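You operate a simulated robot arm through the tools that you are given. There is no shell and no other tool. Be economical: measure what you need, move in short steps, check, and stop when the job is done.

Carry out the task below with a simulated robot arm. There is one attempt and no reset: what you move stays moved.

TASK
Tape the adapter of the size on the job card.
Fine: set the turns by the winder's table, run it once, put the adapter in the green tray, switch off last.
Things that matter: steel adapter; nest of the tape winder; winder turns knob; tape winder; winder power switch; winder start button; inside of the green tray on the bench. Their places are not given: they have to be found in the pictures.

It is judged by the outcome, as a careful person would: the job done as asked, and still so three seconds after it is handed in. It fails if anything else is knocked over, pushed out of place, dropped, spilled or broken.

THE ROBOT
A 6-joint arm with a two-finger parallel gripper, fixed in place. Base frame: the origin is at the foot of the arm, x ahead of it, y to its left, z up; the work surface is at about z = 0.85. Lengths are in m, angles in degrees, forces in N, time in s.
With the tool pointing down near the work surface it reaches from about 0.26 to 0.68 m from the base axis. Its first joint turns from -66.0 to 66.0 degrees. Payload 2.9 kg.
Tool frame: the origin (TCP) lies between the finger pads and is the grasp point; the fingertips stand 0.03 m ahead of it; z points along the fingers, y is the line along which they close. The gripper opens to 0.11 m. The fingers are 0.02 m wide and 0.01 m thick; the gripper's body (0.048 by 0.112 m) begins 0.055 m behind the TCP.
Orientation is that of the tool frame in the base frame, as a unit quaternion [x, y, z, w]. With the fingers straight down and closing along the base's y, the tool's x points along the base's -x, its y along +y and its z along -z.

THE INTERFACE
- The arm moves only by the tool apply_moves. Its argument "plan" is a list of rows, each a list of 7 numbers: the shift along the tool's x, y, z in m, then the turn, a rotation vector about the tool's x, y, z in degrees, then the opening, from 0 (shut) to 1 (fully open). In form: [[x, y, z, wx, wy, wz, claw], ...]. A call has 1 to 10 rows; each row shifts and turns the commanded pose from where the row before left it, along the tool's axes as they then stand. A row lasts 0.2 s, in which the tool goes at most 0.05 m and 8.6 degrees; a call with a longer step from one row to the next is refused whole, and so is a gripper value outside its range. A pose out of reach is approached as far as the arm can. The call stops where the force on the tool passes 40 N (or 10 N more than at its start, if that is more) or the arm is blocked; 0.2 s more then pass. The fingers move at their own pace (about 0.108 m/s each) and stop on an object; they squeeze with about 34 N. The grip force told is the motor's: it shows also when the fingers shut on nothing. Time passes only in rows, and 0.2 s behind the last, so rows that do not move let the fingers close. It gives the time, the measured TCP pose, the force on the tool (base axes), the opening and the grip force at its end, in the units of the frame above (readings bear some noise).
- Cameras (640 x 400 px; columns grow to the right, rows downward): "scene" is fixed at [0.0711, 0.4198, 1.4064]; the picture's right is [-0.82, -0.57, 0.00], its down [-0.25, 0.36, -0.90] and it looks along [0.51, -0.74, -0.44] (base axes); focal length 312 px, centre (320, 200). "wrist" rides on the gripper at [-0.036, 0, -0.057] in the tool frame; the picture's right is [0.00, -1.00, 0.00], its down [0.97, 0.00, -0.24] and it looks along [0.24, 0.00, 0.97] (tool axes); focal length 218 px, centre (320, 200).
- capture(camera): a new picture of that camera. No time passes.
- pixel_to_xyz(camera, pixels): for up to 12 pixels [column, row] of the newest picture of that camera ("zoom" is the newest enlarged one), the place [x, y, z] in the base frame of the surface seen there, good to about 0.002 m, but the place of the scene camera against the robot may be out by one fixed shift of up to 0.012 m in any direction. No time passes.
- enlarge(camera, box): a new picture of the part [left, top, right, bottom] of that camera's present view, enlarged. No time passes.
- sign_off(): hands the job in; it is judged then, once.

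Work in short steps. Measure before you move; look again where a grasp or a placing could have gone wrong, and mend it. You have 80 turns and 54 pictures in all, those below and enlarged ones among them. Open the gripper and draw the arm clear of the work before you hand the job in, unless the task says otherwise; then end with one line.

The tools are called after "Request:" as a command line: name --pt "numbers of a row" for each row, then --argument value for the rest, lists and objects as JSON in quotes. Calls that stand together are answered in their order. apply_moves: Moves the arm, as the interface text tells. Its arguments: {"type":"object","properties":{"plan":{"type":"array","items":{"type":"array","items":{"type":"number"}}}},"required":["plan"]} The other tools are called the same way: capture (camera) takes a picture; pixel_to_xyz (camera, pixels) gives the place of the surface under pixels of a picture; enlarge (camera, box) takes an enlarged picture of a part of a camera's view; sign_off () hands the job in.

At the start:

```text
time: 0.0
tcp_pos: [0.3889, -0.007, 1.2471]
tool_rot: [0.0, 1.0, 0.0, -0.001]
contact_force: [-0.6, -0.5, -0.6]
grip_width: 0.11
grip_force: 0.0
```

scene: 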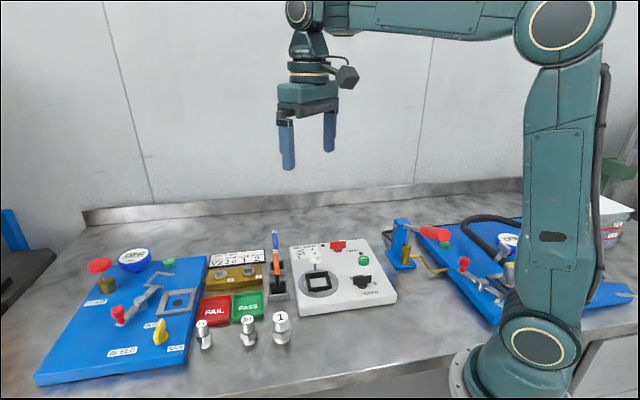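
wrist: 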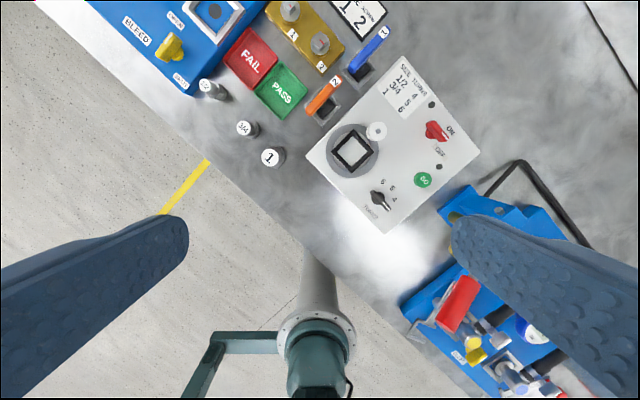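

The wrist view shows the tape winder (white box around 395,145), three adapters at (210,90), (247,128), (272,157), and a card at (355,12). I enlarge these to read them.

Request:
enlarge --camera "wrist" --box '[300, 50, 490, 240]'

Request:
enlarge --camera "wrist" --box '[190, 0, 400, 180]'

Request:
enlarge --camera "scene" --box '[190, 230, 410, 360]'

```text
2.11 times, centred on (395, 145) of wrist
```

zoom: 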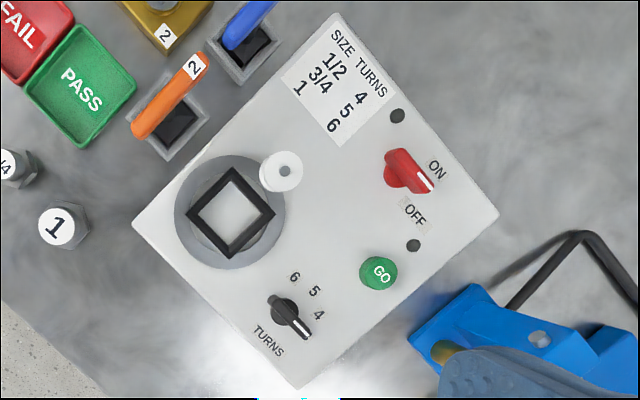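

```text
2.22 times, centred on (295, 90) of wrist
```

zoom: 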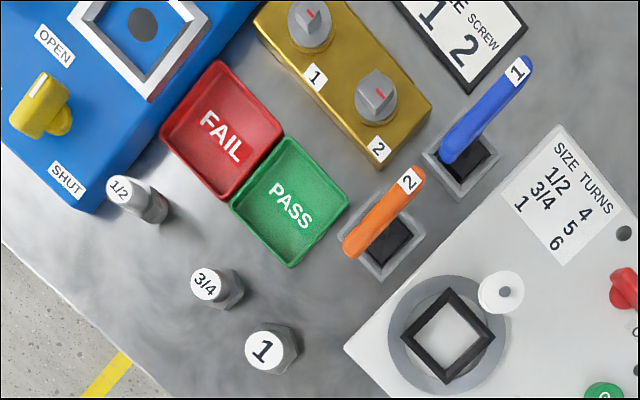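

```text
2.91 times, centred on (300, 295) of scene
```

zoom: 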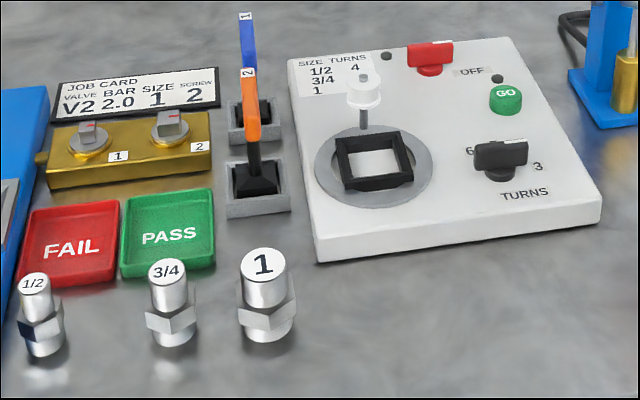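

The job card says SIZE 1, and the table gives 1 → 6. I measure the main points before going closer.

Request:
pixel_to_xyz --camera "wrist" --pixels '[[272, 157], [352, 152], [376, 131], [380, 200], [434, 131], [423, 180], [282, 91], [305, 150], [405, 60], [480, 150], [388, 232], [330, 90]]'

Request:
enlarge --camera "wrist" --box '[350, 110, 450, 210]'

Request:
enlarge --camera "scene" --box '[200, 235, 300, 290]'

```text
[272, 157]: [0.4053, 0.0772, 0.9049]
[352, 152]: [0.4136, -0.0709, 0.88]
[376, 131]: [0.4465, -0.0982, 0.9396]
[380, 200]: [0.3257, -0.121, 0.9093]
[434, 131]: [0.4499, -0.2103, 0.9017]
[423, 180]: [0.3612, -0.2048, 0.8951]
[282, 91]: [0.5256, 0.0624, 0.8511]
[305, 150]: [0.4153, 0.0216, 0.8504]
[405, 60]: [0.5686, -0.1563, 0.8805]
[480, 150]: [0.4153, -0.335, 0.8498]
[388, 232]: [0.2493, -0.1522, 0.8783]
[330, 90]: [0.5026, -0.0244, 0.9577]
```

```text
4.00 times, centred on (400, 160) of wrist
```

zoom: 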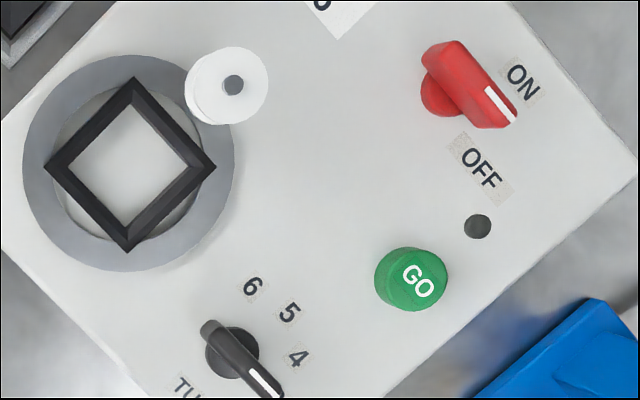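

```text
6.40 times, centred on (250, 262) of scene
```

zoom: 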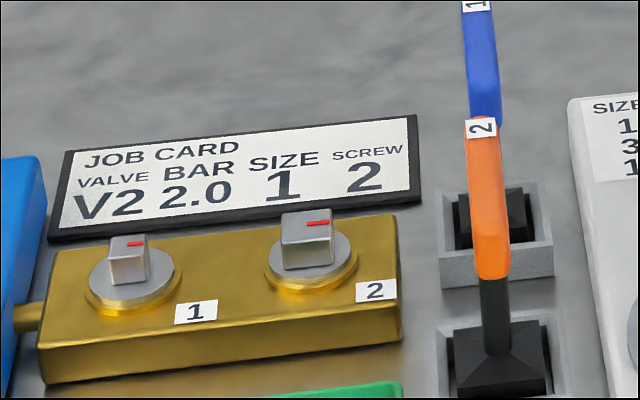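

Card: size 1 → 6 turns. The switch and knob directions are uncertain from this slanted view, so I move to above the winder to look straight down.

Request:
apply_moves --pt "-0.0067 -0.027 0.025 0 0 0 1" --pt "-0.0067 -0.027 0.025 0 0 0 1" --pt "-0.0067 -0.027 0.025 0 0 0 1" --pt "-0.0067 -0.027 0.025 0 0 0 1" --pt "-0.0067 -0.027 0.025 0 0 0 1" --pt "-0.0067 -0.027 0.025 0 0 0 1"

Request:
capture --camera "wrist"

```text
time: 1.4
tcp_pos: [0.4288, -0.1705, 1.0966]
tool_rot: [0.0, 1.0, 0.0, 0.0]
contact_force: [0.2, -0.5, -0.1]
grip_width: 0.11
grip_force: 0.1
```

```text
46 pictures are left
```

wrist: 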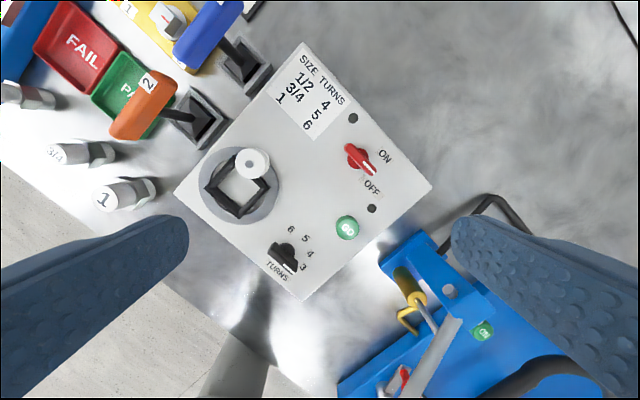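

Request:
enlarge --camera "wrist" --box '[320, 120, 420, 220]'

Request:
enlarge --camera "wrist" --box '[190, 140, 330, 290]'

```text
4.00 times, centred on (370, 170) of wrist
```

zoom: 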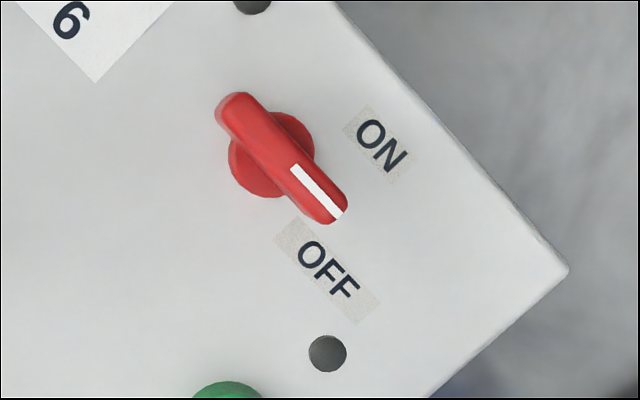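

```text
2.67 times, centred on (260, 215) of wrist
```

zoom: 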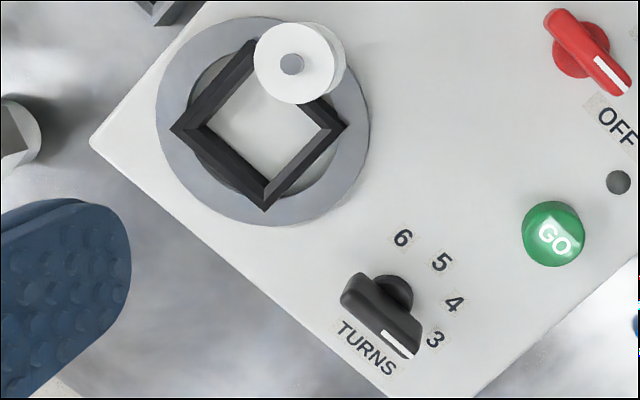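

Pointers: turns is at 3, switch apparently at OFF with lamps dark. I measure the knobs' tops, the nest corners, the roll and the GO button from this nearer view.

Request:
pixel_to_xyz --camera "wrist" --pixels '[[274, 248], [282, 257], [292, 267], [350, 150], [360, 160], [370, 170], [347, 228], [252, 163], [207, 188], [239, 215], [267, 186], [310, 228]]'

Request:
pixel_to_xyz --camera "zoom" --pixels '[[265, 150], [270, 115], [175, 130], [262, 205], [340, 125], [210, 90], [165, 90], [215, 205], [325, 55], [252, 45], [380, 305], [405, 335]]'

```text
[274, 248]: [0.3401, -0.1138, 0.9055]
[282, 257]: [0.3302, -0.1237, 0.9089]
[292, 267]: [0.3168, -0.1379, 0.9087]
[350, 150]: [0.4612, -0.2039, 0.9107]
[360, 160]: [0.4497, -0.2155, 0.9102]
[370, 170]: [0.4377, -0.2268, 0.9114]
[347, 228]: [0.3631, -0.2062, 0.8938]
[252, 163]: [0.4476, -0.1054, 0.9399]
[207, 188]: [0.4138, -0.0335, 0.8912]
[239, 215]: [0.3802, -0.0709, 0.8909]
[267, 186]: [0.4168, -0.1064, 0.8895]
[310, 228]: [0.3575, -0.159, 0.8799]
```

```text
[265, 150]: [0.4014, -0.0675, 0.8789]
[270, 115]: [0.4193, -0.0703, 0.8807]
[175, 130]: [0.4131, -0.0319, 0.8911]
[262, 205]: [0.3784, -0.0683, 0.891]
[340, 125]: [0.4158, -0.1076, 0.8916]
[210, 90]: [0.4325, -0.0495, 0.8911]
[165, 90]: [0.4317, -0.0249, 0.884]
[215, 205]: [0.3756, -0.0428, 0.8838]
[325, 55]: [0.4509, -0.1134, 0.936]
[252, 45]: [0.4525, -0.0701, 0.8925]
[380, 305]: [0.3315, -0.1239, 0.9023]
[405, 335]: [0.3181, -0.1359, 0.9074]
```

Turns knob bar is centred near (0.329,-0.125), top 0.908, pointing to "3" at about 225° in base. I go above it and yaw 45° so that the fingers straddle the bar.

Request:
apply_moves --pt "0.025 0.0114 0.03 0 0 0 0.5" --pt "0.025 0.0114 0.03 0 0 0 0.5" --pt "0.025 0.0114 0.03 0 0 0 0.5" --pt "0.025 0.0114 0.03 0 0 0 0.5" --pt "0 0 0 0 0 -7.5 0.5" --pt "0 0 0 0 0 -7.5 0.5" --pt "0 0 0 0 0 -7.5 0.5" --pt "0 0 0 0 0 -7.5 0.5" --pt "0 0 0 0 0 -7.5 0.5" --pt "0 0 0 0 0 -7.5 0.5"

Request:
capture --camera "wrist"

```text
time: 3.6
tcp_pos: [0.3281, -0.1235, 0.979]
tool_rot: [-0.383, 0.924, 0.0, 0.0]
contact_force: [0.2, -0.1, -0.4]
grip_width: 0.0548
grip_force: 0.1
```

```text
43 pictures are left
```

wrist: 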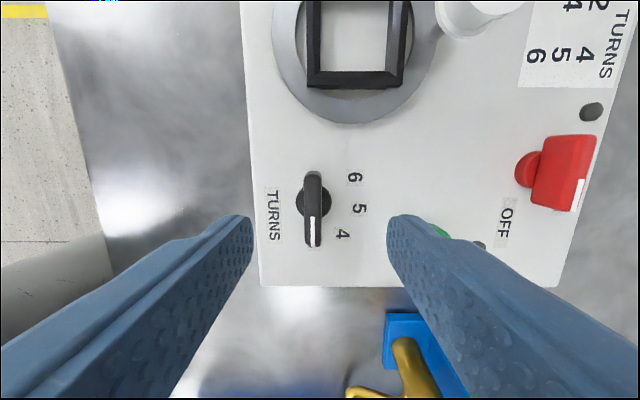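

The bar stands upright in the picture at column 313, well aligned with the tool. I measure its exact ends.

Request:
pixel_to_xyz --camera "wrist" --pixels '[[313, 176], [313, 195], [313, 210], [313, 225], [313, 243], [327, 203], [306, 225], [319, 225], [571, 165], [525, 170], [570, 140], [565, 205]]'

```text
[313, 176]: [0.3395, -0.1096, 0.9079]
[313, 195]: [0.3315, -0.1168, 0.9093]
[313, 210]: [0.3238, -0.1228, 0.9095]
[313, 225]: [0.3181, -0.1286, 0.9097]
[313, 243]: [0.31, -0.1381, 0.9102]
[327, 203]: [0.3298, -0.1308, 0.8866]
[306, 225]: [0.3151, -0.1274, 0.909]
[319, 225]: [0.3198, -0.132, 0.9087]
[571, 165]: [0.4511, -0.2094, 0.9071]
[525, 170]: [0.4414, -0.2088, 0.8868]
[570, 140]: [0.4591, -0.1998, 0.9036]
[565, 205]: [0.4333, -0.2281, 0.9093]
```

I centre on (0.324,-0.124), lower so the tips reach z≈0.889 and close.

Request:
apply_moves --pt "0.0032 0.0025 0.02 0 0 0 0.5" --pt "0 0 0.02 0 0 0 0.5" --pt "0 0 0.019 0 0 0 0.5" --pt "0 0 0 0 0 0 0.0" --pt "0 0 0 0 0 0 0.0" --pt "0 0 0 0 0 0 0.0"

```text
time: 5.0
tcp_pos: [0.3225, -0.1231, 0.9177]
tool_rot: [-0.383, 0.924, 0.003, -0.001]
contact_force: [-12.2, 13.2, 2.2]
grip_width: 0.0108
grip_force: 45.1
```

Gripped (0.011 wide) with a small side force along +tool y. I ease 1 mm that way and turn 45° CCW to see how the knob follows.

Request:
apply_moves --pt "0 0.001 0 0 0 0 0" --pt "0 0 0 0 0 -7.5 0" --pt "0 0 0 0 0 -7.5 0" --pt "0 0 0 0 0 -7.5 0" --pt "0 0 0 0 0 -7.5 0" --pt "0 0 0 0 0 -7.5 0" --pt "0 0 0 0 0 -7.5 0"

Request:
capture --camera "wrist"

```text
time: 6.6
tcp_pos: [0.3231, -0.1231, 0.9174]
tool_rot: [0.708, -0.706, -0.001, 0.0]
contact_force: [-4.7, 2.3, -33.5]
grip_width: 0.0108
grip_force: 45.1
```

```text
42 pictures are left
```

wrist: 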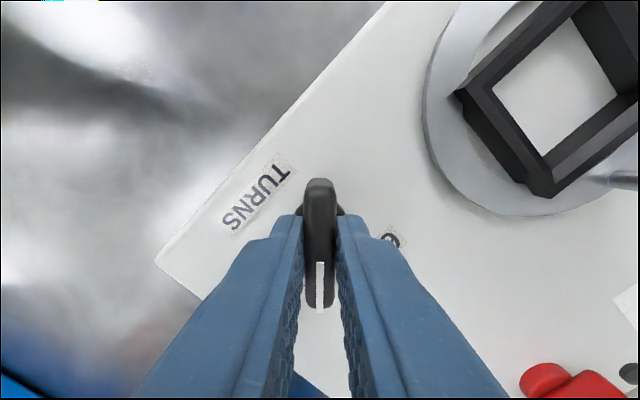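

The knob follows (now 45° turned). The tool is pulled down 33 N, so I ease 1 mm down and keep turning.

Request:
apply_moves --pt "0 0 0.001 0 0 0 0" --pt "0 0 0 0 0 -7.5 0" --pt "0 0 0 0 0 -7.5 0" --pt "0 0 0 0 0 -7.5 0" --pt "0 0 0 0 0 -7.5 0" --pt "0 0 0 0 0 -7.5 0" --pt "0 0 0 0 0 -7.5 0"

```text
time: 8.2
tcp_pos: [0.3233, -0.123, 0.9175]
tool_rot: [0.924, -0.382, 0.0, 0.001]
contact_force: [-5.9, 2.2, 0.9]
grip_width: 0.0111
grip_force: 44.8
```

Request:
apply_moves --pt "0 0 0 0 0 -7.5 0" --pt "0 0 0 0 0 -7.5 0" --pt "0 0 0 0 0 -7.5 0" --pt "0 0 0 0 0 -7.5 0" --pt "0 0 0 0 0 -7.5 0" --pt "0 0 0 0 0 -7.5 0"

Request:
capture --camera "wrist"

```text
time: 8.9
tcp_pos: [0.325, -0.1215, 0.9176]
tool_rot: [0.97, -0.241, -0.001, 0.014]
contact_force: [-3.2, -8.3, -1.1]
grip_width: 0.0116
grip_force: 45.0
out of reach, approached as far as the arm can: row 3
stopped in row 3: the force on the tool passed its limit (the readings are from after the stop); the commanded pose is now the measured one
```

```text
41 pictures are left
```

wrist: 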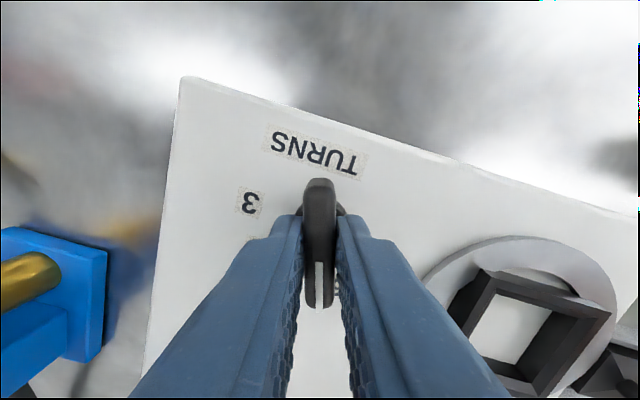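

The wrist reached its limit at yaw 152° (turned 107°). I open, rise and look at where the pointer stands.

Request:
apply_moves --pt "0 0 0 0 0 0 0.4" --pt "0 0 0 0 0 0 0.4" --pt "0 0 -0.03 0 0 0 0.4" --pt "0 0 -0.04 0 0 4 0.4" --pt "0 0 0 0 0 7.5 0.4" --pt "0 0 0 0 0 7.5 0.4"

Request:
capture --camera "wrist"

```text
time: 10.3
tcp_pos: [0.3257, -0.1197, 0.9896]
tool_rot: [0.917, -0.398, 0.002, 0.012]
contact_force: [-0.1, 0.0, -0.2]
grip_width: 0.0444
grip_force: 0.0
```

```text
40 pictures are left
```

wrist: 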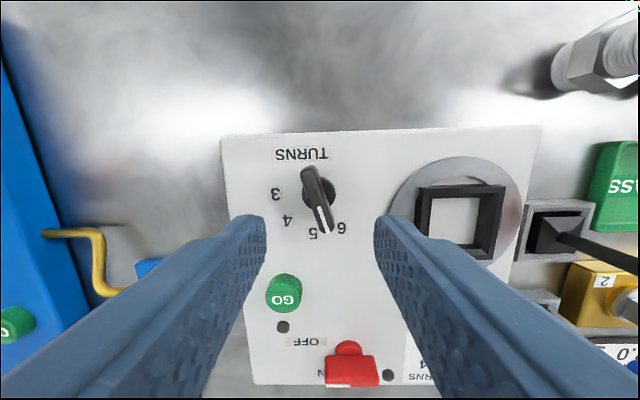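

Request:
enlarge --camera "wrist" --box '[260, 140, 370, 250]'

```text
3.64 times, centred on (315, 195) of wrist
```

zoom: 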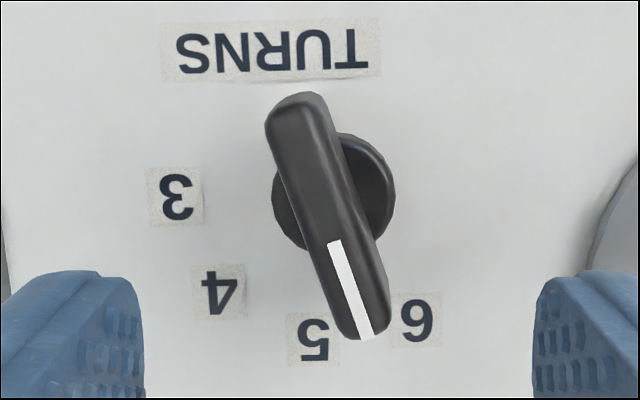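

Pointer stands between 5 and 6, about 14° short of 6 (disc centre (335,192), 6 at (415,320)). I level the tool and swing it 180° round to re-grip the bar from the other side at yaw −28°.

Request:
apply_moves --pt "0 0 0 1.17 -0.76 0 0.4" --pt "0 0 0 0 0 8.47 0.4" --pt "0 0 0 0 0 8.47 0.4" --pt "0 0 0 0 0 8.47 0.4" --pt "0 0 0 0 0 8.47 0.4" --pt "0 0 0 0 0 8.47 0.4" --pt "0 0 0 0 0 8.47 0.4" --pt "0 0 0 0 0 8.47 0.4" --pt "0 0 0 0 0 8.47 0.4" --pt "0 0 0 0 0 8.47 0.4"

Request:
apply_moves --pt "0 0 0 0 0 8.47 0.4" --pt "0 0 0 0 0 8.47 0.4" --pt "0 0 0 0 0 8.47 0.4" --pt "0 0 0 0 0 8.47 0.4" --pt "0 0 0 0 0 8.47 0.4" --pt "0 0 0 0 0 8.47 0.4" --pt "0 0 0 0 0 8.47 0.4" --pt "0 0 0 0 0 8.47 0.4" --pt "0 0 0 0 0 8.47 0.4" --pt "0 0 0 0 0 8.47 0.4"

Request:
capture --camera "wrist"

```text
time: 12.6
tcp_pos: [0.3256, -0.1193, 0.9894]
tool_rot: [-0.476, 0.88, 0.0, -0.002]
contact_force: [0.6, 0.7, -0.2]
grip_width: 0.0441
grip_force: 0.1
```

```text
time: 14.8
tcp_pos: [0.3262, -0.1199, 0.988]
tool_rot: [0.241, 0.971, -0.001, 0.0]
contact_force: [-0.7, 0.1, 0.1]
grip_width: 0.044
grip_force: 0.0
```

```text
38 pictures are left
```

wrist: 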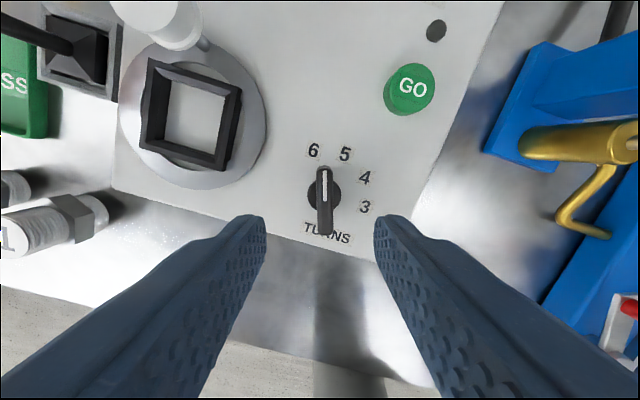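

The bar now lies along the tool again (column 323). I lower, grip and turn 14° further CCW.

Request:
apply_moves --pt "0.001 -0.0025 0.023 0 0 0 0.4" --pt "0 0 0.023 0 0 0 0.4" --pt "0 0 0.023 0 0 0 0.4" --pt "0 0 0 0 0 0 0.0" --pt "0 0 0 0 0 0 0.0" --pt "0 0 0 0 0 -7 0.0" --pt "0 0 0 0 0 -7 0.0" --pt "0 0 0 0 0 0 0.4" --pt "0 0 0 0 0 0 0.4"

Request:
apply_moves --pt "0 0 -0.03 0 0 0 0.4" --pt "0 0 -0.04 0 0 0 0.4"

Request:
enlarge --camera "wrist" --box '[260, 130, 390, 260]'

```text
time: 16.8
tcp_pos: [0.322, -0.1223, 0.9188]
tool_rot: [0.12, 0.993, -0.001, 0.0]
contact_force: [-0.1, 0.0, -0.5]
grip_width: 0.044
grip_force: 0.1
```

```text
time: 17.4
tcp_pos: [0.3224, -0.1216, 0.9883]
tool_rot: [0.12, 0.993, -0.002, 0.0]
contact_force: [0.6, 0.4, 0.7]
grip_width: 0.0439
grip_force: 0.0
```

```text
3.08 times, centred on (325, 195) of wrist
```

zoom: 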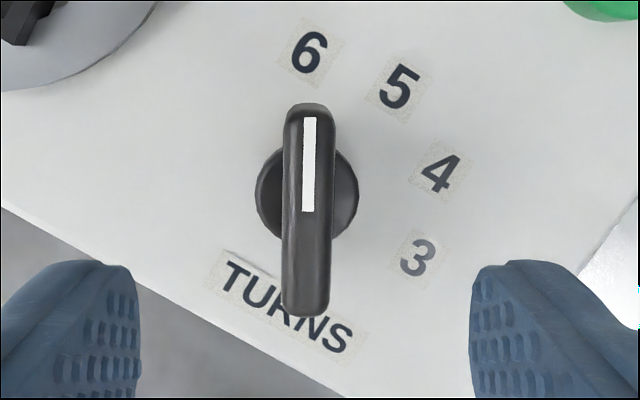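

The pointer is now on 6. Next I rise and move over the size‑1 adapter near (0.405,0.077).

Request:
apply_moves --pt "0 0 -0.045 0 0 0 1" --pt "0 0 -0.045 0 0 0 1" --pt "0 0.04 0 0 0 0 1" --pt "0 0.04 0 0 0 0 1" --pt "0 0.04 0 0 0 0 1" --pt "0 0.04 0 0 0 0 1" --pt "0 0.04 0 0 0 0 1"

Request:
capture --camera "wrist"

```text
time: 18.9
tcp_pos: [0.3721, 0.0743, 1.0784]
tool_rot: [0.118, 0.993, -0.001, 0.0]
contact_force: [0.0, 0.3, -0.4]
grip_width: 0.1099
grip_force: 0.0
```

```text
36 pictures are left
```

wrist: 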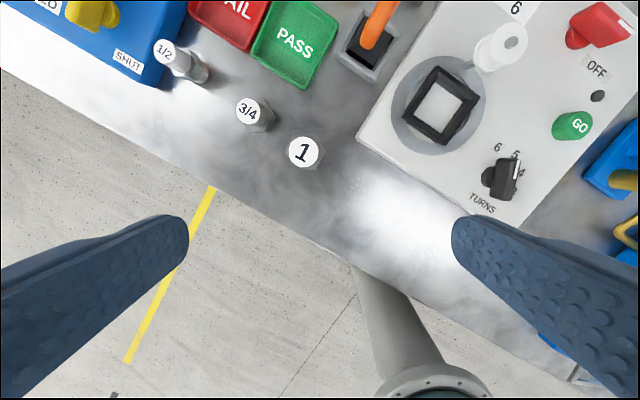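

Adapter "1" is at (304,152). I measure it, the nest and the green tray, and zoom on details.

Request:
enlarge --camera "wrist" --box '[230, 90, 350, 200]'

Request:
enlarge --camera "scene" --box '[180, 300, 310, 360]'

Request:
pixel_to_xyz --camera "wrist" --pixels '[[304, 152], [288, 152], [320, 152], [304, 136], [304, 168], [322, 163], [248, 112], [265, 124], [294, 46], [320, 25], [267, 60], [304, 84]]'

```text
3.64 times, centred on (290, 145) of wrist
```

zoom: 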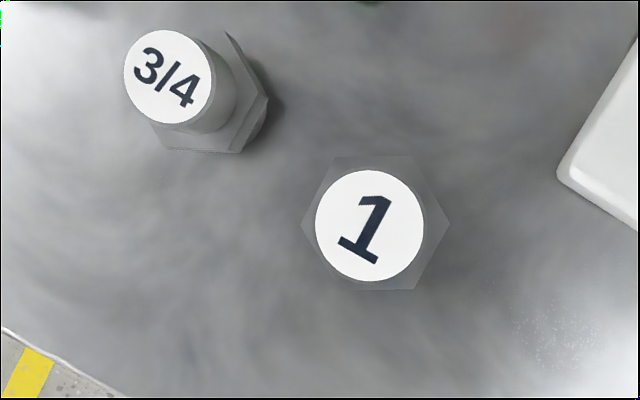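

```text
4.92 times, centred on (245, 330) of scene
```

zoom: 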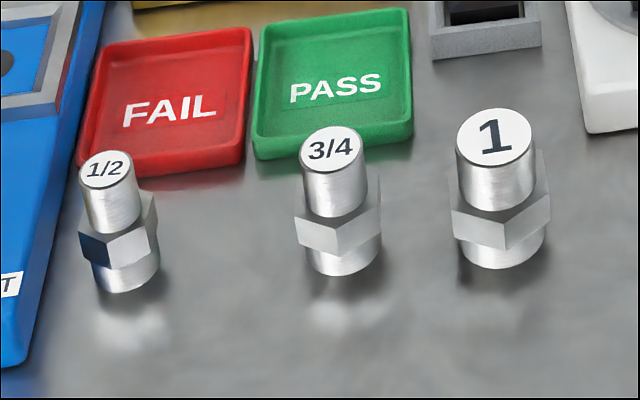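

```text
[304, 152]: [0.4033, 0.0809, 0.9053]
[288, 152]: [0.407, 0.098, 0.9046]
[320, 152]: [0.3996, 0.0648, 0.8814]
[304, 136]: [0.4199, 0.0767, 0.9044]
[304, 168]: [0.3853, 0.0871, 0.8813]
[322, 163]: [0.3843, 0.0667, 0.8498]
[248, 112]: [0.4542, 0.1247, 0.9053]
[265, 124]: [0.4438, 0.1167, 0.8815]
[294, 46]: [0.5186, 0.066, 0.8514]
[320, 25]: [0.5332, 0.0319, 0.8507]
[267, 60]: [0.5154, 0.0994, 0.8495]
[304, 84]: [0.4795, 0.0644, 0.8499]
```

Adapter axis is (0.403,0.081); hex at z≈0.868–0.881, about 0.041 across flats. I align to yaw +16° (a flat pair, with no neighbour in the closing line), lower to 0.97 and look.

Request:
apply_moves --pt "-0.0285 0.0138 0 0 0 -7.4 0.65" --pt "0 0 0.03 0 0 -7.4 0.65" --pt "0 0 0.03 0 0 -7.4 0.65" --pt "0 0 0.04 0 0 -7.4 0.65"

Request:
capture --camera "wrist"

```text
time: 19.9
tcp_pos: [0.4012, 0.0798, 0.9787]
tool_rot: [-0.139, 0.99, -0.001, 0.0]
contact_force: [-1.0, 0.4, 0.1]
grip_width: 0.0714
grip_force: 0.0
```

```text
33 pictures are left
```

wrist: 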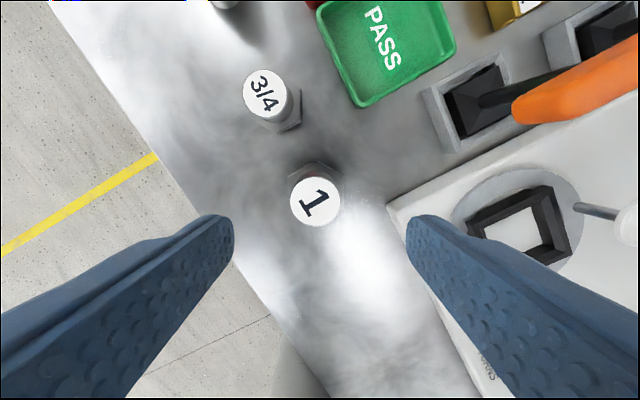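

Request:
pixel_to_xyz --camera "wrist" --pixels '[[315, 201], [292, 201], [338, 201], [315, 178], [315, 224], [410, 205]]'

Request:
enlarge --camera "wrist" --box '[270, 150, 360, 240]'

```text
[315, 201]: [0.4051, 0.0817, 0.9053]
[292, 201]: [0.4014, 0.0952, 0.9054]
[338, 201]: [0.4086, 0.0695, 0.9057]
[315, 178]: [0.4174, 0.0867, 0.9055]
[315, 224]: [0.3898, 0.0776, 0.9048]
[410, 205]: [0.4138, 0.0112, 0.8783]
```

```text
4.44 times, centred on (315, 195) of wrist
```

zoom: 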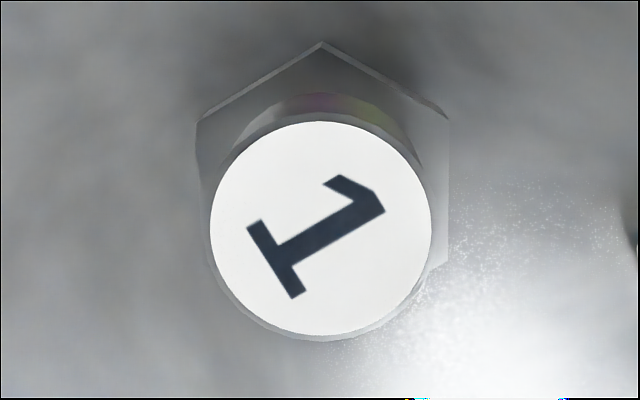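

The hex flats line up with the fingers. I make a small correction, lower to TCP z≈0.896 and close.

Request:
apply_moves --pt "-0.0032 0.002 0.02 0 0 0 0.65" --pt "0 0 0.022 0 0 0 0.65" --pt "0 0 0.022 0 0 0 0.65" --pt "0 0 0.018 0 0 0 0.65" --pt "0 0 0 0 0 0 0.2" --pt "0 0 0 0 0 0 0.2" --pt "0 0 0 0 0 0 0.2"

```text
time: 21.6
tcp_pos: [0.4043, 0.0817, 0.8949]
tool_rot: [-0.139, 0.99, 0.0, -0.001]
contact_force: [-0.1, 0.8, 0.8]
grip_width: 0.0429
grip_force: 34.1
```

Gripped firmly (0.043 across flats). I lift and turn to yaw −43° for the nest, keeping the tape roll out of the closing line.

Request:
apply_moves --pt "0 0 -0.03 0 0 0 0.2" --pt "0 0 -0.045 0 0 0 0.2" --pt "0 0 -0.03 0 0 7.4 0.2" --pt "0 0 0 0 0 7.4 0.2" --pt "0 0 0 0 0 7.4 0.2" --pt "0 0 0 0 0 7.4 0.2" --pt "0 0 0 0 0 7.4 0.2" --pt "0 0 0 0 0 7.4 0.2" --pt "0 0 0 0 0 7.4 0.2" --pt "0 0 0 0 0 7.2 0.2"

Request:
capture --camera "wrist"

```text
time: 23.8
tcp_pos: [0.4036, 0.0822, 1.002]
tool_rot: [0.369, 0.929, -0.002, -0.001]
contact_force: [-0.6, 0.2, -2.5]
grip_width: 0.0428
grip_force: 33.7
```

```text
31 pictures are left
```

wrist: 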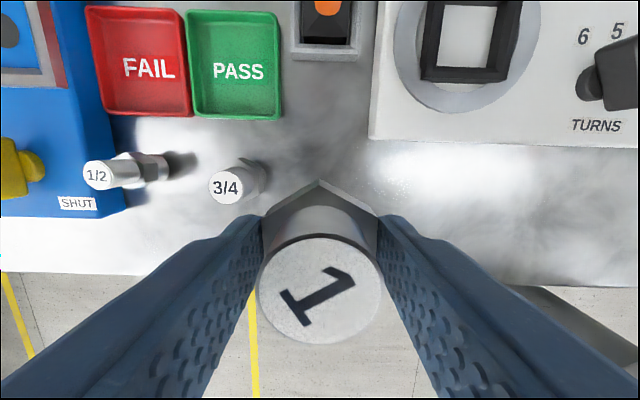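

Held well, and the winder edges now run level in the picture. I measure the nest's inner edges and the green tray here.

Request:
pixel_to_xyz --camera "wrist" --pixels '[[438, 7], [494, 7], [491, 64], [437, 63], [428, 75], [511, 78], [465, 35], [238, 65], [193, 15], [275, 15], [280, 115], [195, 115]]'

Request:
enlarge --camera "wrist" --box '[380, 0, 560, 120]'

```text
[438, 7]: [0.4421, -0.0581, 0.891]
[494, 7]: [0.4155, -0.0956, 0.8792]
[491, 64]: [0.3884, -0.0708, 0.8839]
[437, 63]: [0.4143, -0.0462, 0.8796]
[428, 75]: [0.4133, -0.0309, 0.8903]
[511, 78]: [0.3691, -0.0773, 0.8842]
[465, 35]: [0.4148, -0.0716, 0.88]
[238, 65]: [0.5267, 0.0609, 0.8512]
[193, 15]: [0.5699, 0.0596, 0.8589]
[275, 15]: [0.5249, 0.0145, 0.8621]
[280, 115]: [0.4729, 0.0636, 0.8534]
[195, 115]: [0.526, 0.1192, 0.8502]
```

```text
3.33 times, centred on (470, 60) of wrist
```

zoom: 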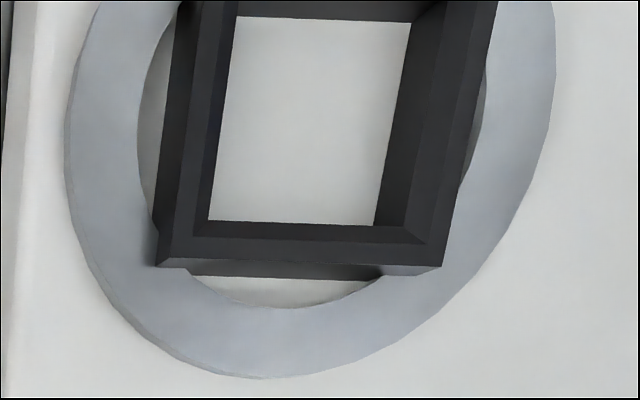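

I carry the adapter over the nest centre (0.415,-0.070), bottom at about 0.957, clear of the roll.

Request:
apply_moves --pt "-0.0282 -0.02575 0 0 0 0 0.2" --pt "-0.0282 -0.02575 0 0 0 0 0.2" --pt "-0.0282 -0.02575 0 0 0 0 0.2" --pt "-0.0282 -0.02575 0 0 0 0 0.2" --pt "0 0 0 0 0 0 0.2"

Request:
capture --camera "wrist"

Request:
enlarge --camera "scene" --box '[250, 180, 400, 310]'

```text
time: 24.9
tcp_pos: [0.4153, -0.0703, 1.0024]
tool_rot: [0.367, 0.93, -0.001, 0.0]
contact_force: [0.5, 0.6, -2.5]
grip_width: 0.043
grip_force: 34.2
```

```text
29 pictures are left
```

wrist: 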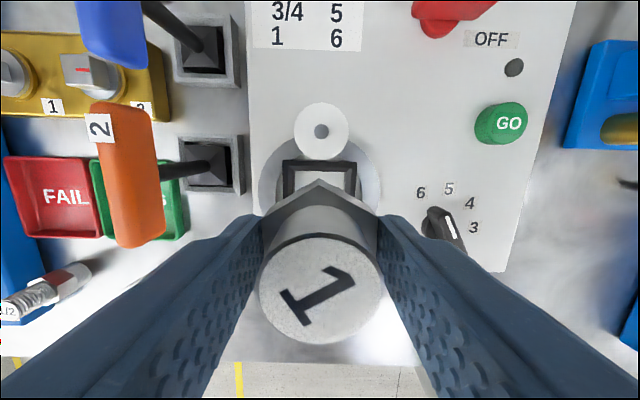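

```text
3.08 times, centred on (325, 245) of scene
```

zoom: 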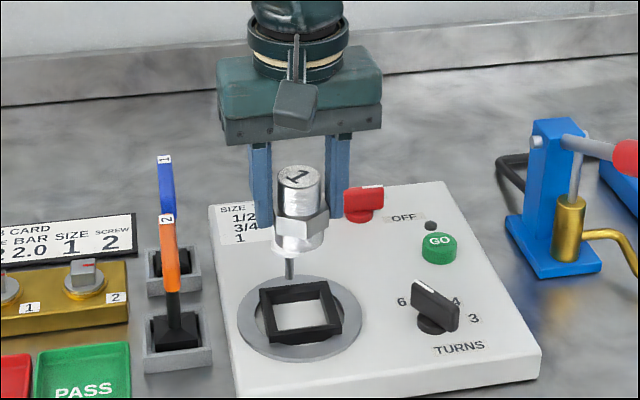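

The knob's marker looks odd from here; I check it before going on.

Request:
enlarge --camera "wrist" --box '[395, 165, 495, 265]'

Request:
enlarge --camera "scene" --box '[330, 260, 390, 300]'

```text
4.00 times, centred on (445, 215) of wrist
```

zoom: 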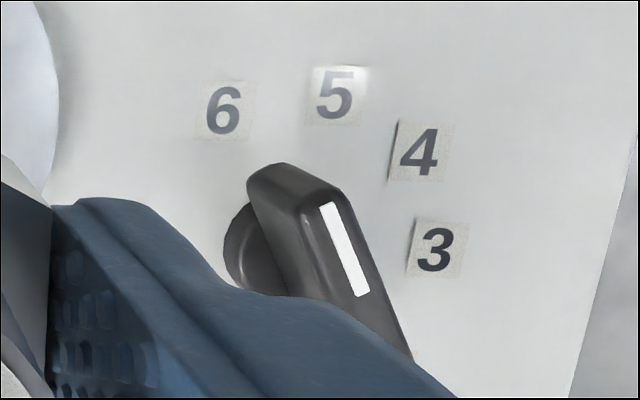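

```text
10.00 times, centred on (360, 280) of scene
```

zoom: 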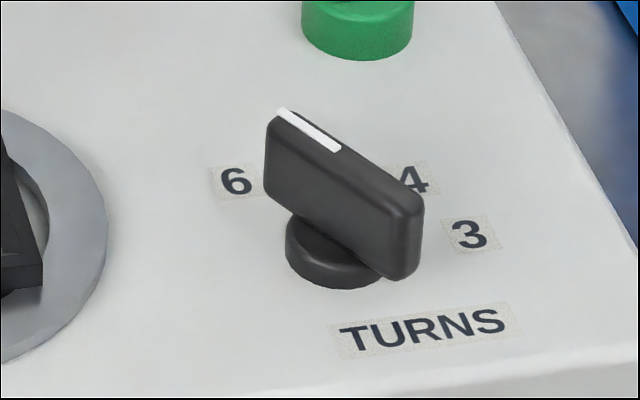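

The pointer is at 6. The adapter is over the nest; I lower it 75 mm, stopping about 2 mm off the floor.

Request:
apply_moves --pt "0 0 0.02 0 0 0 0.2" --pt "0 0 0.02 0 0 0 0.2" --pt "0 0 0.02 0 0 0 0.2" --pt "0 0 0.008 0 0 0 0.2" --pt "0 0 0.006 0 0 0 0.2" --pt "0 0 0 0 0 0 0.2"

Request:
enlarge --camera "scene" --box '[270, 220, 370, 310]'

```text
time: 26.4
tcp_pos: [0.4145, -0.0699, 0.9281]
tool_rot: [0.367, 0.93, -0.001, -0.001]
contact_force: [-1.3, 1.9, -3.1]
grip_width: 0.0427
grip_force: 34.4
```

```text
4.44 times, centred on (320, 265) of scene
```

zoom: 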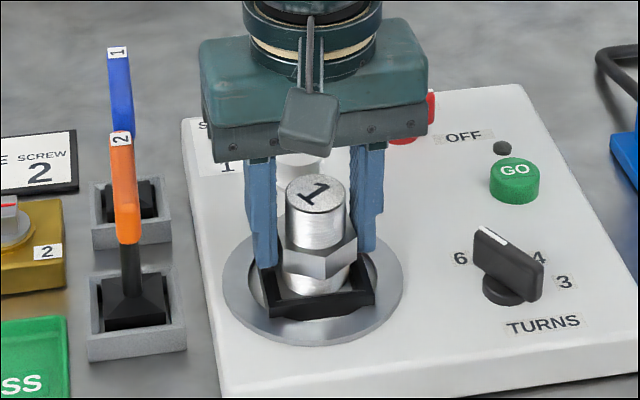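

It is inside the frame. I go down the last few mm, then open.

Request:
apply_moves --pt "0 0 0.002 0 0 0 0.2" --pt "0 0 0.0015 0 0 0 0.2" --pt "0 0 0 0 0 0 0.2"

```text
time: 27.1
tcp_pos: [0.4158, -0.0697, 0.9243]
tool_rot: [0.367, 0.93, -0.002, 0.0]
contact_force: [-2.5, 2.5, -1.0]
grip_width: 0.0427
grip_force: 34.3
```

Request:
apply_moves --pt "0 0 0 0 0 0 0.55" --pt "0 0 0 0 0 0 0.55" --pt "0 0 -0.03 0 0 0 0.55" --pt "0 0 -0.045 0 0 0 0.55" --pt "0 0 -0.03 0 0 0 0.55"

Request:
capture --camera "wrist"

Request:
enlarge --camera "scene" --box '[270, 220, 400, 310]'

```text
time: 28.4
tcp_pos: [0.4144, -0.0692, 1.0314]
tool_rot: [0.367, 0.93, -0.002, -0.001]
contact_force: [-0.5, 0.2, -0.9]
grip_width: 0.0605
grip_force: 0.2
```

```text
24 pictures are left
```

wrist: 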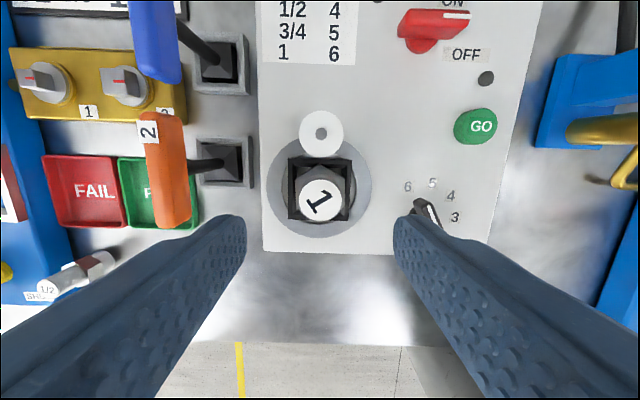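

```text
4.44 times, centred on (335, 265) of scene
```

zoom: 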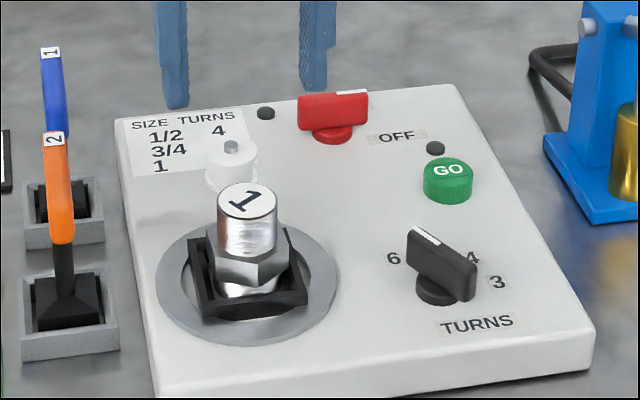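

The adapter stands upright in the nest with the knob at 6. Next the red power switch at about (0.449,-0.215): I move over it and turn to yaw 44°.

Request:
apply_moves --pt "-0.0313 -0.0206 0 0 0 0 0.45" --pt "-0.0313 -0.0206 0 0 0 0 0.45" --pt "-0.0313 -0.0206 0 0 0 0 0.45" --pt "-0.0313 -0.0206 0 0 0 0 0.45" --pt "0 0 0 0 0 -8 0.45" --pt "0 0 0 0 0 -8 0.45" --pt "0 0 0 0 0 -8 0.45" --pt "0 0 0 0 0 -8 0.45" --pt "0 0 0 0 0 -8 0.45" --pt "0 0 0 0 0 -8 0.45"

Request:
apply_moves --pt "0 0 0.01 0 0 -8 0.45" --pt "0 0 0.01 0 0 -8 0.45" --pt "0 0 0.01 0 0 -8 0.45" --pt "0 0 0.01 0 0 -8 0.45" --pt "0 0 0.01 0 0 -7.3 0.45"

Request:
capture --camera "wrist"

```text
time: 30.6
tcp_pos: [0.4502, -0.2147, 1.0295]
tool_rot: [-0.043, 0.999, -0.001, -0.001]
contact_force: [-0.5, -0.1, 0.5]
grip_width: 0.0492
grip_force: 0.1
```

```text
time: 31.8
tcp_pos: [0.4513, -0.2158, 0.9804]
tool_rot: [-0.377, 0.926, 0.0, -0.001]
contact_force: [0.8, -0.7, 0.7]
grip_width: 0.0497
grip_force: 0.1
```

```text
22 pictures are left
```

wrist: 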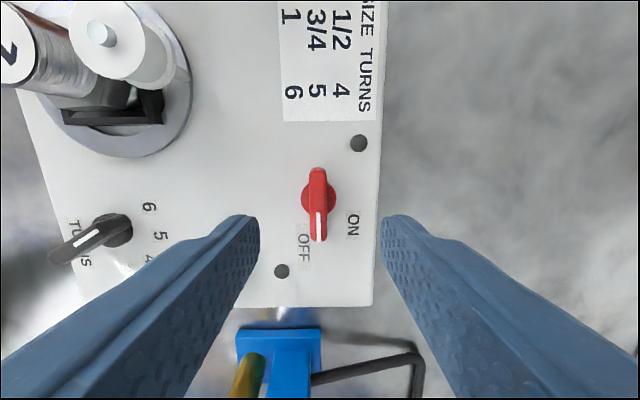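

The bar is upright at column 318, aligned. I measure its centre before lowering.

Request:
pixel_to_xyz --camera "wrist" --pixels '[[318, 170], [318, 185], [318, 205], [318, 220], [318, 238], [311, 220], [325, 220]]'

```text
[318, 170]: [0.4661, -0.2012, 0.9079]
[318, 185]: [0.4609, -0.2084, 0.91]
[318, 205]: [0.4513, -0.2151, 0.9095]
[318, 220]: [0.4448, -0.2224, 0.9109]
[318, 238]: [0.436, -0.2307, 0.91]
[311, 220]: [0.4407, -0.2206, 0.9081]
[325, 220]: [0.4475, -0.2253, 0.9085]
```

Request:
apply_moves --pt "0 0.001 0.02 0 0 0 0.45" --pt "0 0 0.02 0 0 0 0.45" --pt "0 0 0.021 0 0 0 0.45" --pt "0 0 0 0 0 0 0.0" --pt "0 0 0 0 0 0 0.0" --pt "0 0 0 0 0 0 0.0"

Request:
apply_moves --pt "0 0 0 0 0 -7.5 0.0" --pt "0 0 0 0 0 -7.5 0.0" --pt "0 0 0 0 0 -7.5 0.0" --pt "0 0 0 0 0 -7.5 0.0" --pt "0 0 0 0 0 -7.5 0.0" --pt "0 0 0 0 0 -7.5 0.0" --pt "0 0 0 0 0 -7.5 0.0"

Request:
capture --camera "scene"

Request:
capture --camera "wrist"

```text
time: 33.1
tcp_pos: [0.4509, -0.2151, 0.9189]
tool_rot: [-0.376, 0.927, -0.001, -0.001]
contact_force: [1.9, -2.9, -2.9]
grip_width: 0.011
grip_force: 45.5
```

```text
time: 34.8
tcp_pos: [0.4498, -0.2154, 0.9191]
tool_rot: [0.748, -0.664, 0.0, 0.003]
contact_force: [-10.8, 6.1, -2.6]
grip_width: 0.0109
grip_force: 44.9
```

```text
21 pictures are left
```

scene: 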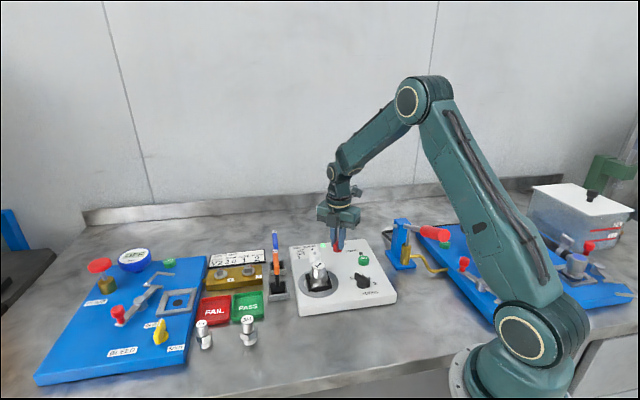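

```text
20 pictures are left
```

wrist: 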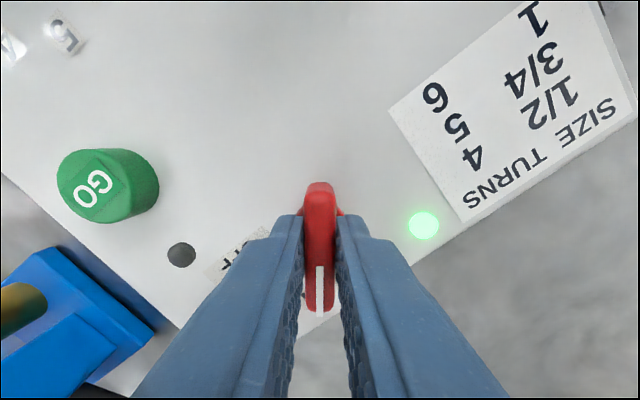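

The green lamp lights: power is on. I release, rise, and move over the GO button at about (0.3625,-0.2055) with the fingers shut.

Request:
apply_moves --pt "0 0 0 0 0 0 0.3" --pt "0 0 0 0 0 0 0.3" --pt "0 0 -0.03 0 0 0 0.3" --pt "0 0 -0.03 0 0 0 0.3" --pt "-0.0098 0.0429 0 0 0 0 0" --pt "-0.0099 0.0429 0 0 0 0 0" --pt "0 0 0 0 0 0 0"

Request:
capture --camera "wrist"

```text
time: 36.4
tcp_pos: [0.3621, -0.2056, 0.9777]
tool_rot: [0.747, -0.665, -0.001, 0.001]
contact_force: [0.4, 0.7, -0.2]
grip_width: 0.0001
grip_force: 34.1
```

```text
19 pictures are left
```

wrist: 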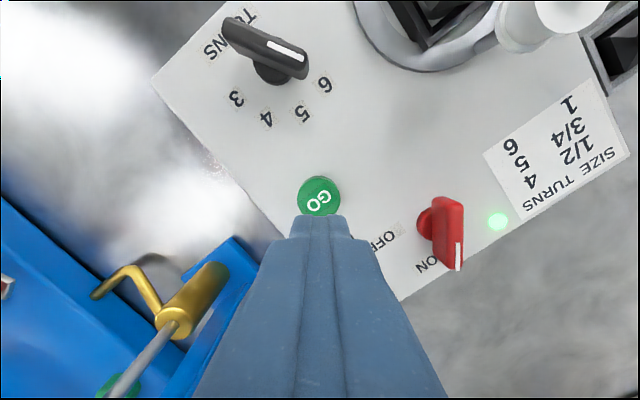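

Request:
pixel_to_xyz --camera "wrist" --pixels '[[318, 196], [318, 180], [318, 210], [300, 196], [337, 196]]'

```text
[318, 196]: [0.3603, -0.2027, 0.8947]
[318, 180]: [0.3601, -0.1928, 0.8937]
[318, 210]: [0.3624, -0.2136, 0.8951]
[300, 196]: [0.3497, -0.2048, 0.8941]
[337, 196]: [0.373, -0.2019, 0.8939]
```

The tip is over the button within 2 mm. I lower to contact and press in 1–2 mm steps.

Request:
apply_moves --pt "0 0 0.025 0 0 0 0" --pt "0 0 0.022 0 0 0 0" --pt "0 0 0.005 0 0 0 0" --pt "0 0 0.002 0 0 0 0" --pt "0 0 0.001 0 0 0 0" --pt "0 0 0.001 0 0 0 0"

Request:
capture --camera "wrist"

```text
time: 37.8
tcp_pos: [0.3619, -0.2056, 0.9238]
tool_rot: [0.747, -0.665, 0.0, 0.002]
contact_force: [0.0, 0.4, 0.1]
grip_width: 0.0
grip_force: 33.8
```

```text
18 pictures are left
```

wrist: 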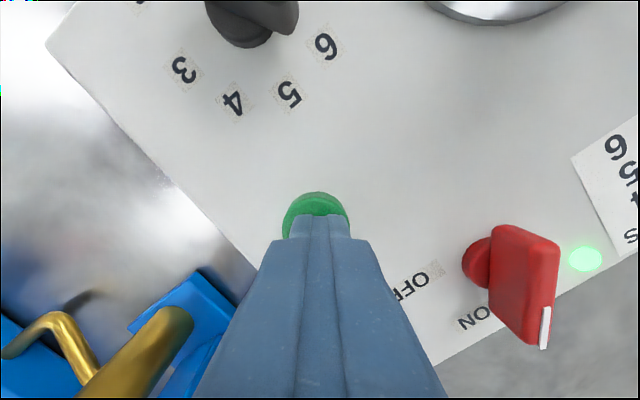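

No contact force yet; the tip is just at the button. I press on slowly.

Request:
apply_moves --pt "0 0 0.001 0 0 0 0" --pt "0 0 0.001 0 0 0 0" --pt "0 0 0.001 0 0 0 0" --pt "0 0 0.001 0 0 0 0"

Request:
enlarge --camera "scene" --box '[270, 220, 400, 310]'

```text
time: 38.8
tcp_pos: [0.3625, -0.206, 0.919]
tool_rot: [0.747, -0.665, 0.0, 0.001]
contact_force: [1.5, -0.6, 2.5]
grip_width: 0.0001
grip_force: 34.3
```

```text
4.44 times, centred on (335, 265) of scene
```

zoom: 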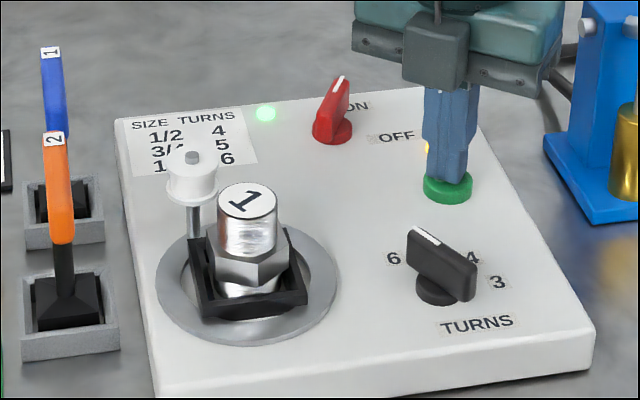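

The yellow run lamp is lit and the roll has begun moving: it's running. I lift straight off and wait.

Request:
apply_moves --pt "0 0 -0.03 0 0 0 0" --pt "0 0 -0.045 0 0 0 0" --pt "0 0 0 0 0 0 0" --pt "0 0 0 0 0 0 0" --pt "0 0 0 0 0 0 0" --pt "0 0 0 0 0 0 0" --pt "0 0 0 0 0 0 0" --pt "0 0 0 0 0 0 0" --pt "0 0 0 0 0 0 0" --pt "0 0 0 0 0 0 0"

Request:
enlarge --camera "scene" --box '[270, 220, 400, 310]'

```text
time: 41.0
tcp_pos: [0.3629, -0.205, 0.9942]
tool_rot: [0.747, -0.664, 0.0, 0.001]
contact_force: [0.1, 0.6, 1.2]
grip_width: 0.0
grip_force: 34.1
```

```text
4.44 times, centred on (335, 265) of scene
```

zoom: 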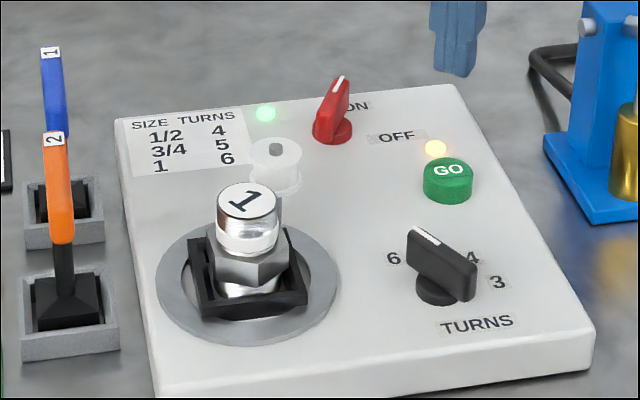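

Tape is going on; the yellow lamp is still lit. While waiting I rotate back toward yaw −43° in place, well clear.

Request:
apply_moves --pt "0 0 -0.02 0 0 8.24 0.55" --pt "0 0 -0.03 0 0 8.24 0.55" --pt "0 0 0 0 0 8.24 0.55" --pt "0 0 0 0 0 8.24 0.55" --pt "0 0 0 0 0 8.24 0.55" --pt "0 0 0 0 0 8.24 0.55" --pt "0 0 0 0 0 8.24 0.55" --pt "0 0 0 0 0 8.24 0.55" --pt "0 0 0 0 0 8.24 0.55"

Request:
apply_moves --pt "0 0 0 0 0 8.24 0.55" --pt "0 0 0 0 0 8.24 0.55" --pt "0 0 0 0 0 8.24 0.55" --pt "0 0 0 0 0 8.24 0.55" --pt "0 0 0 0 0 8.24 0.55" --pt "0 0 0 0 0 8.24 0.55" --pt "0 0 0 0 0 8.24 0.55" --pt "0 0 0 0 0 8.24 0.55"

Request:
enlarge --camera "scene" --box '[270, 220, 400, 310]'

```text
time: 43.0
tcp_pos: [0.3635, -0.2055, 1.0441]
tool_rot: [-0.193, 0.981, -0.001, -0.001]
contact_force: [0.2, 0.0, -1.2]
grip_width: 0.0603
grip_force: 0.0
```

```text
time: 44.8
tcp_pos: [0.3625, -0.2055, 1.0451]
tool_rot: [0.371, 0.929, 0.0, 0.0]
contact_force: [-0.5, -0.3, -0.3]
grip_width: 0.0604
grip_force: 0.1
```

```text
4.44 times, centred on (335, 265) of scene
```

zoom: 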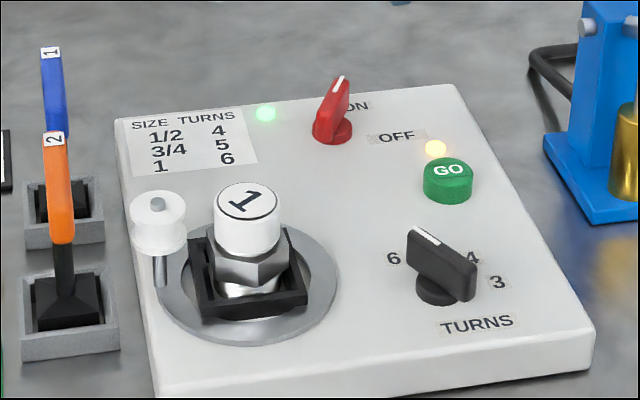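

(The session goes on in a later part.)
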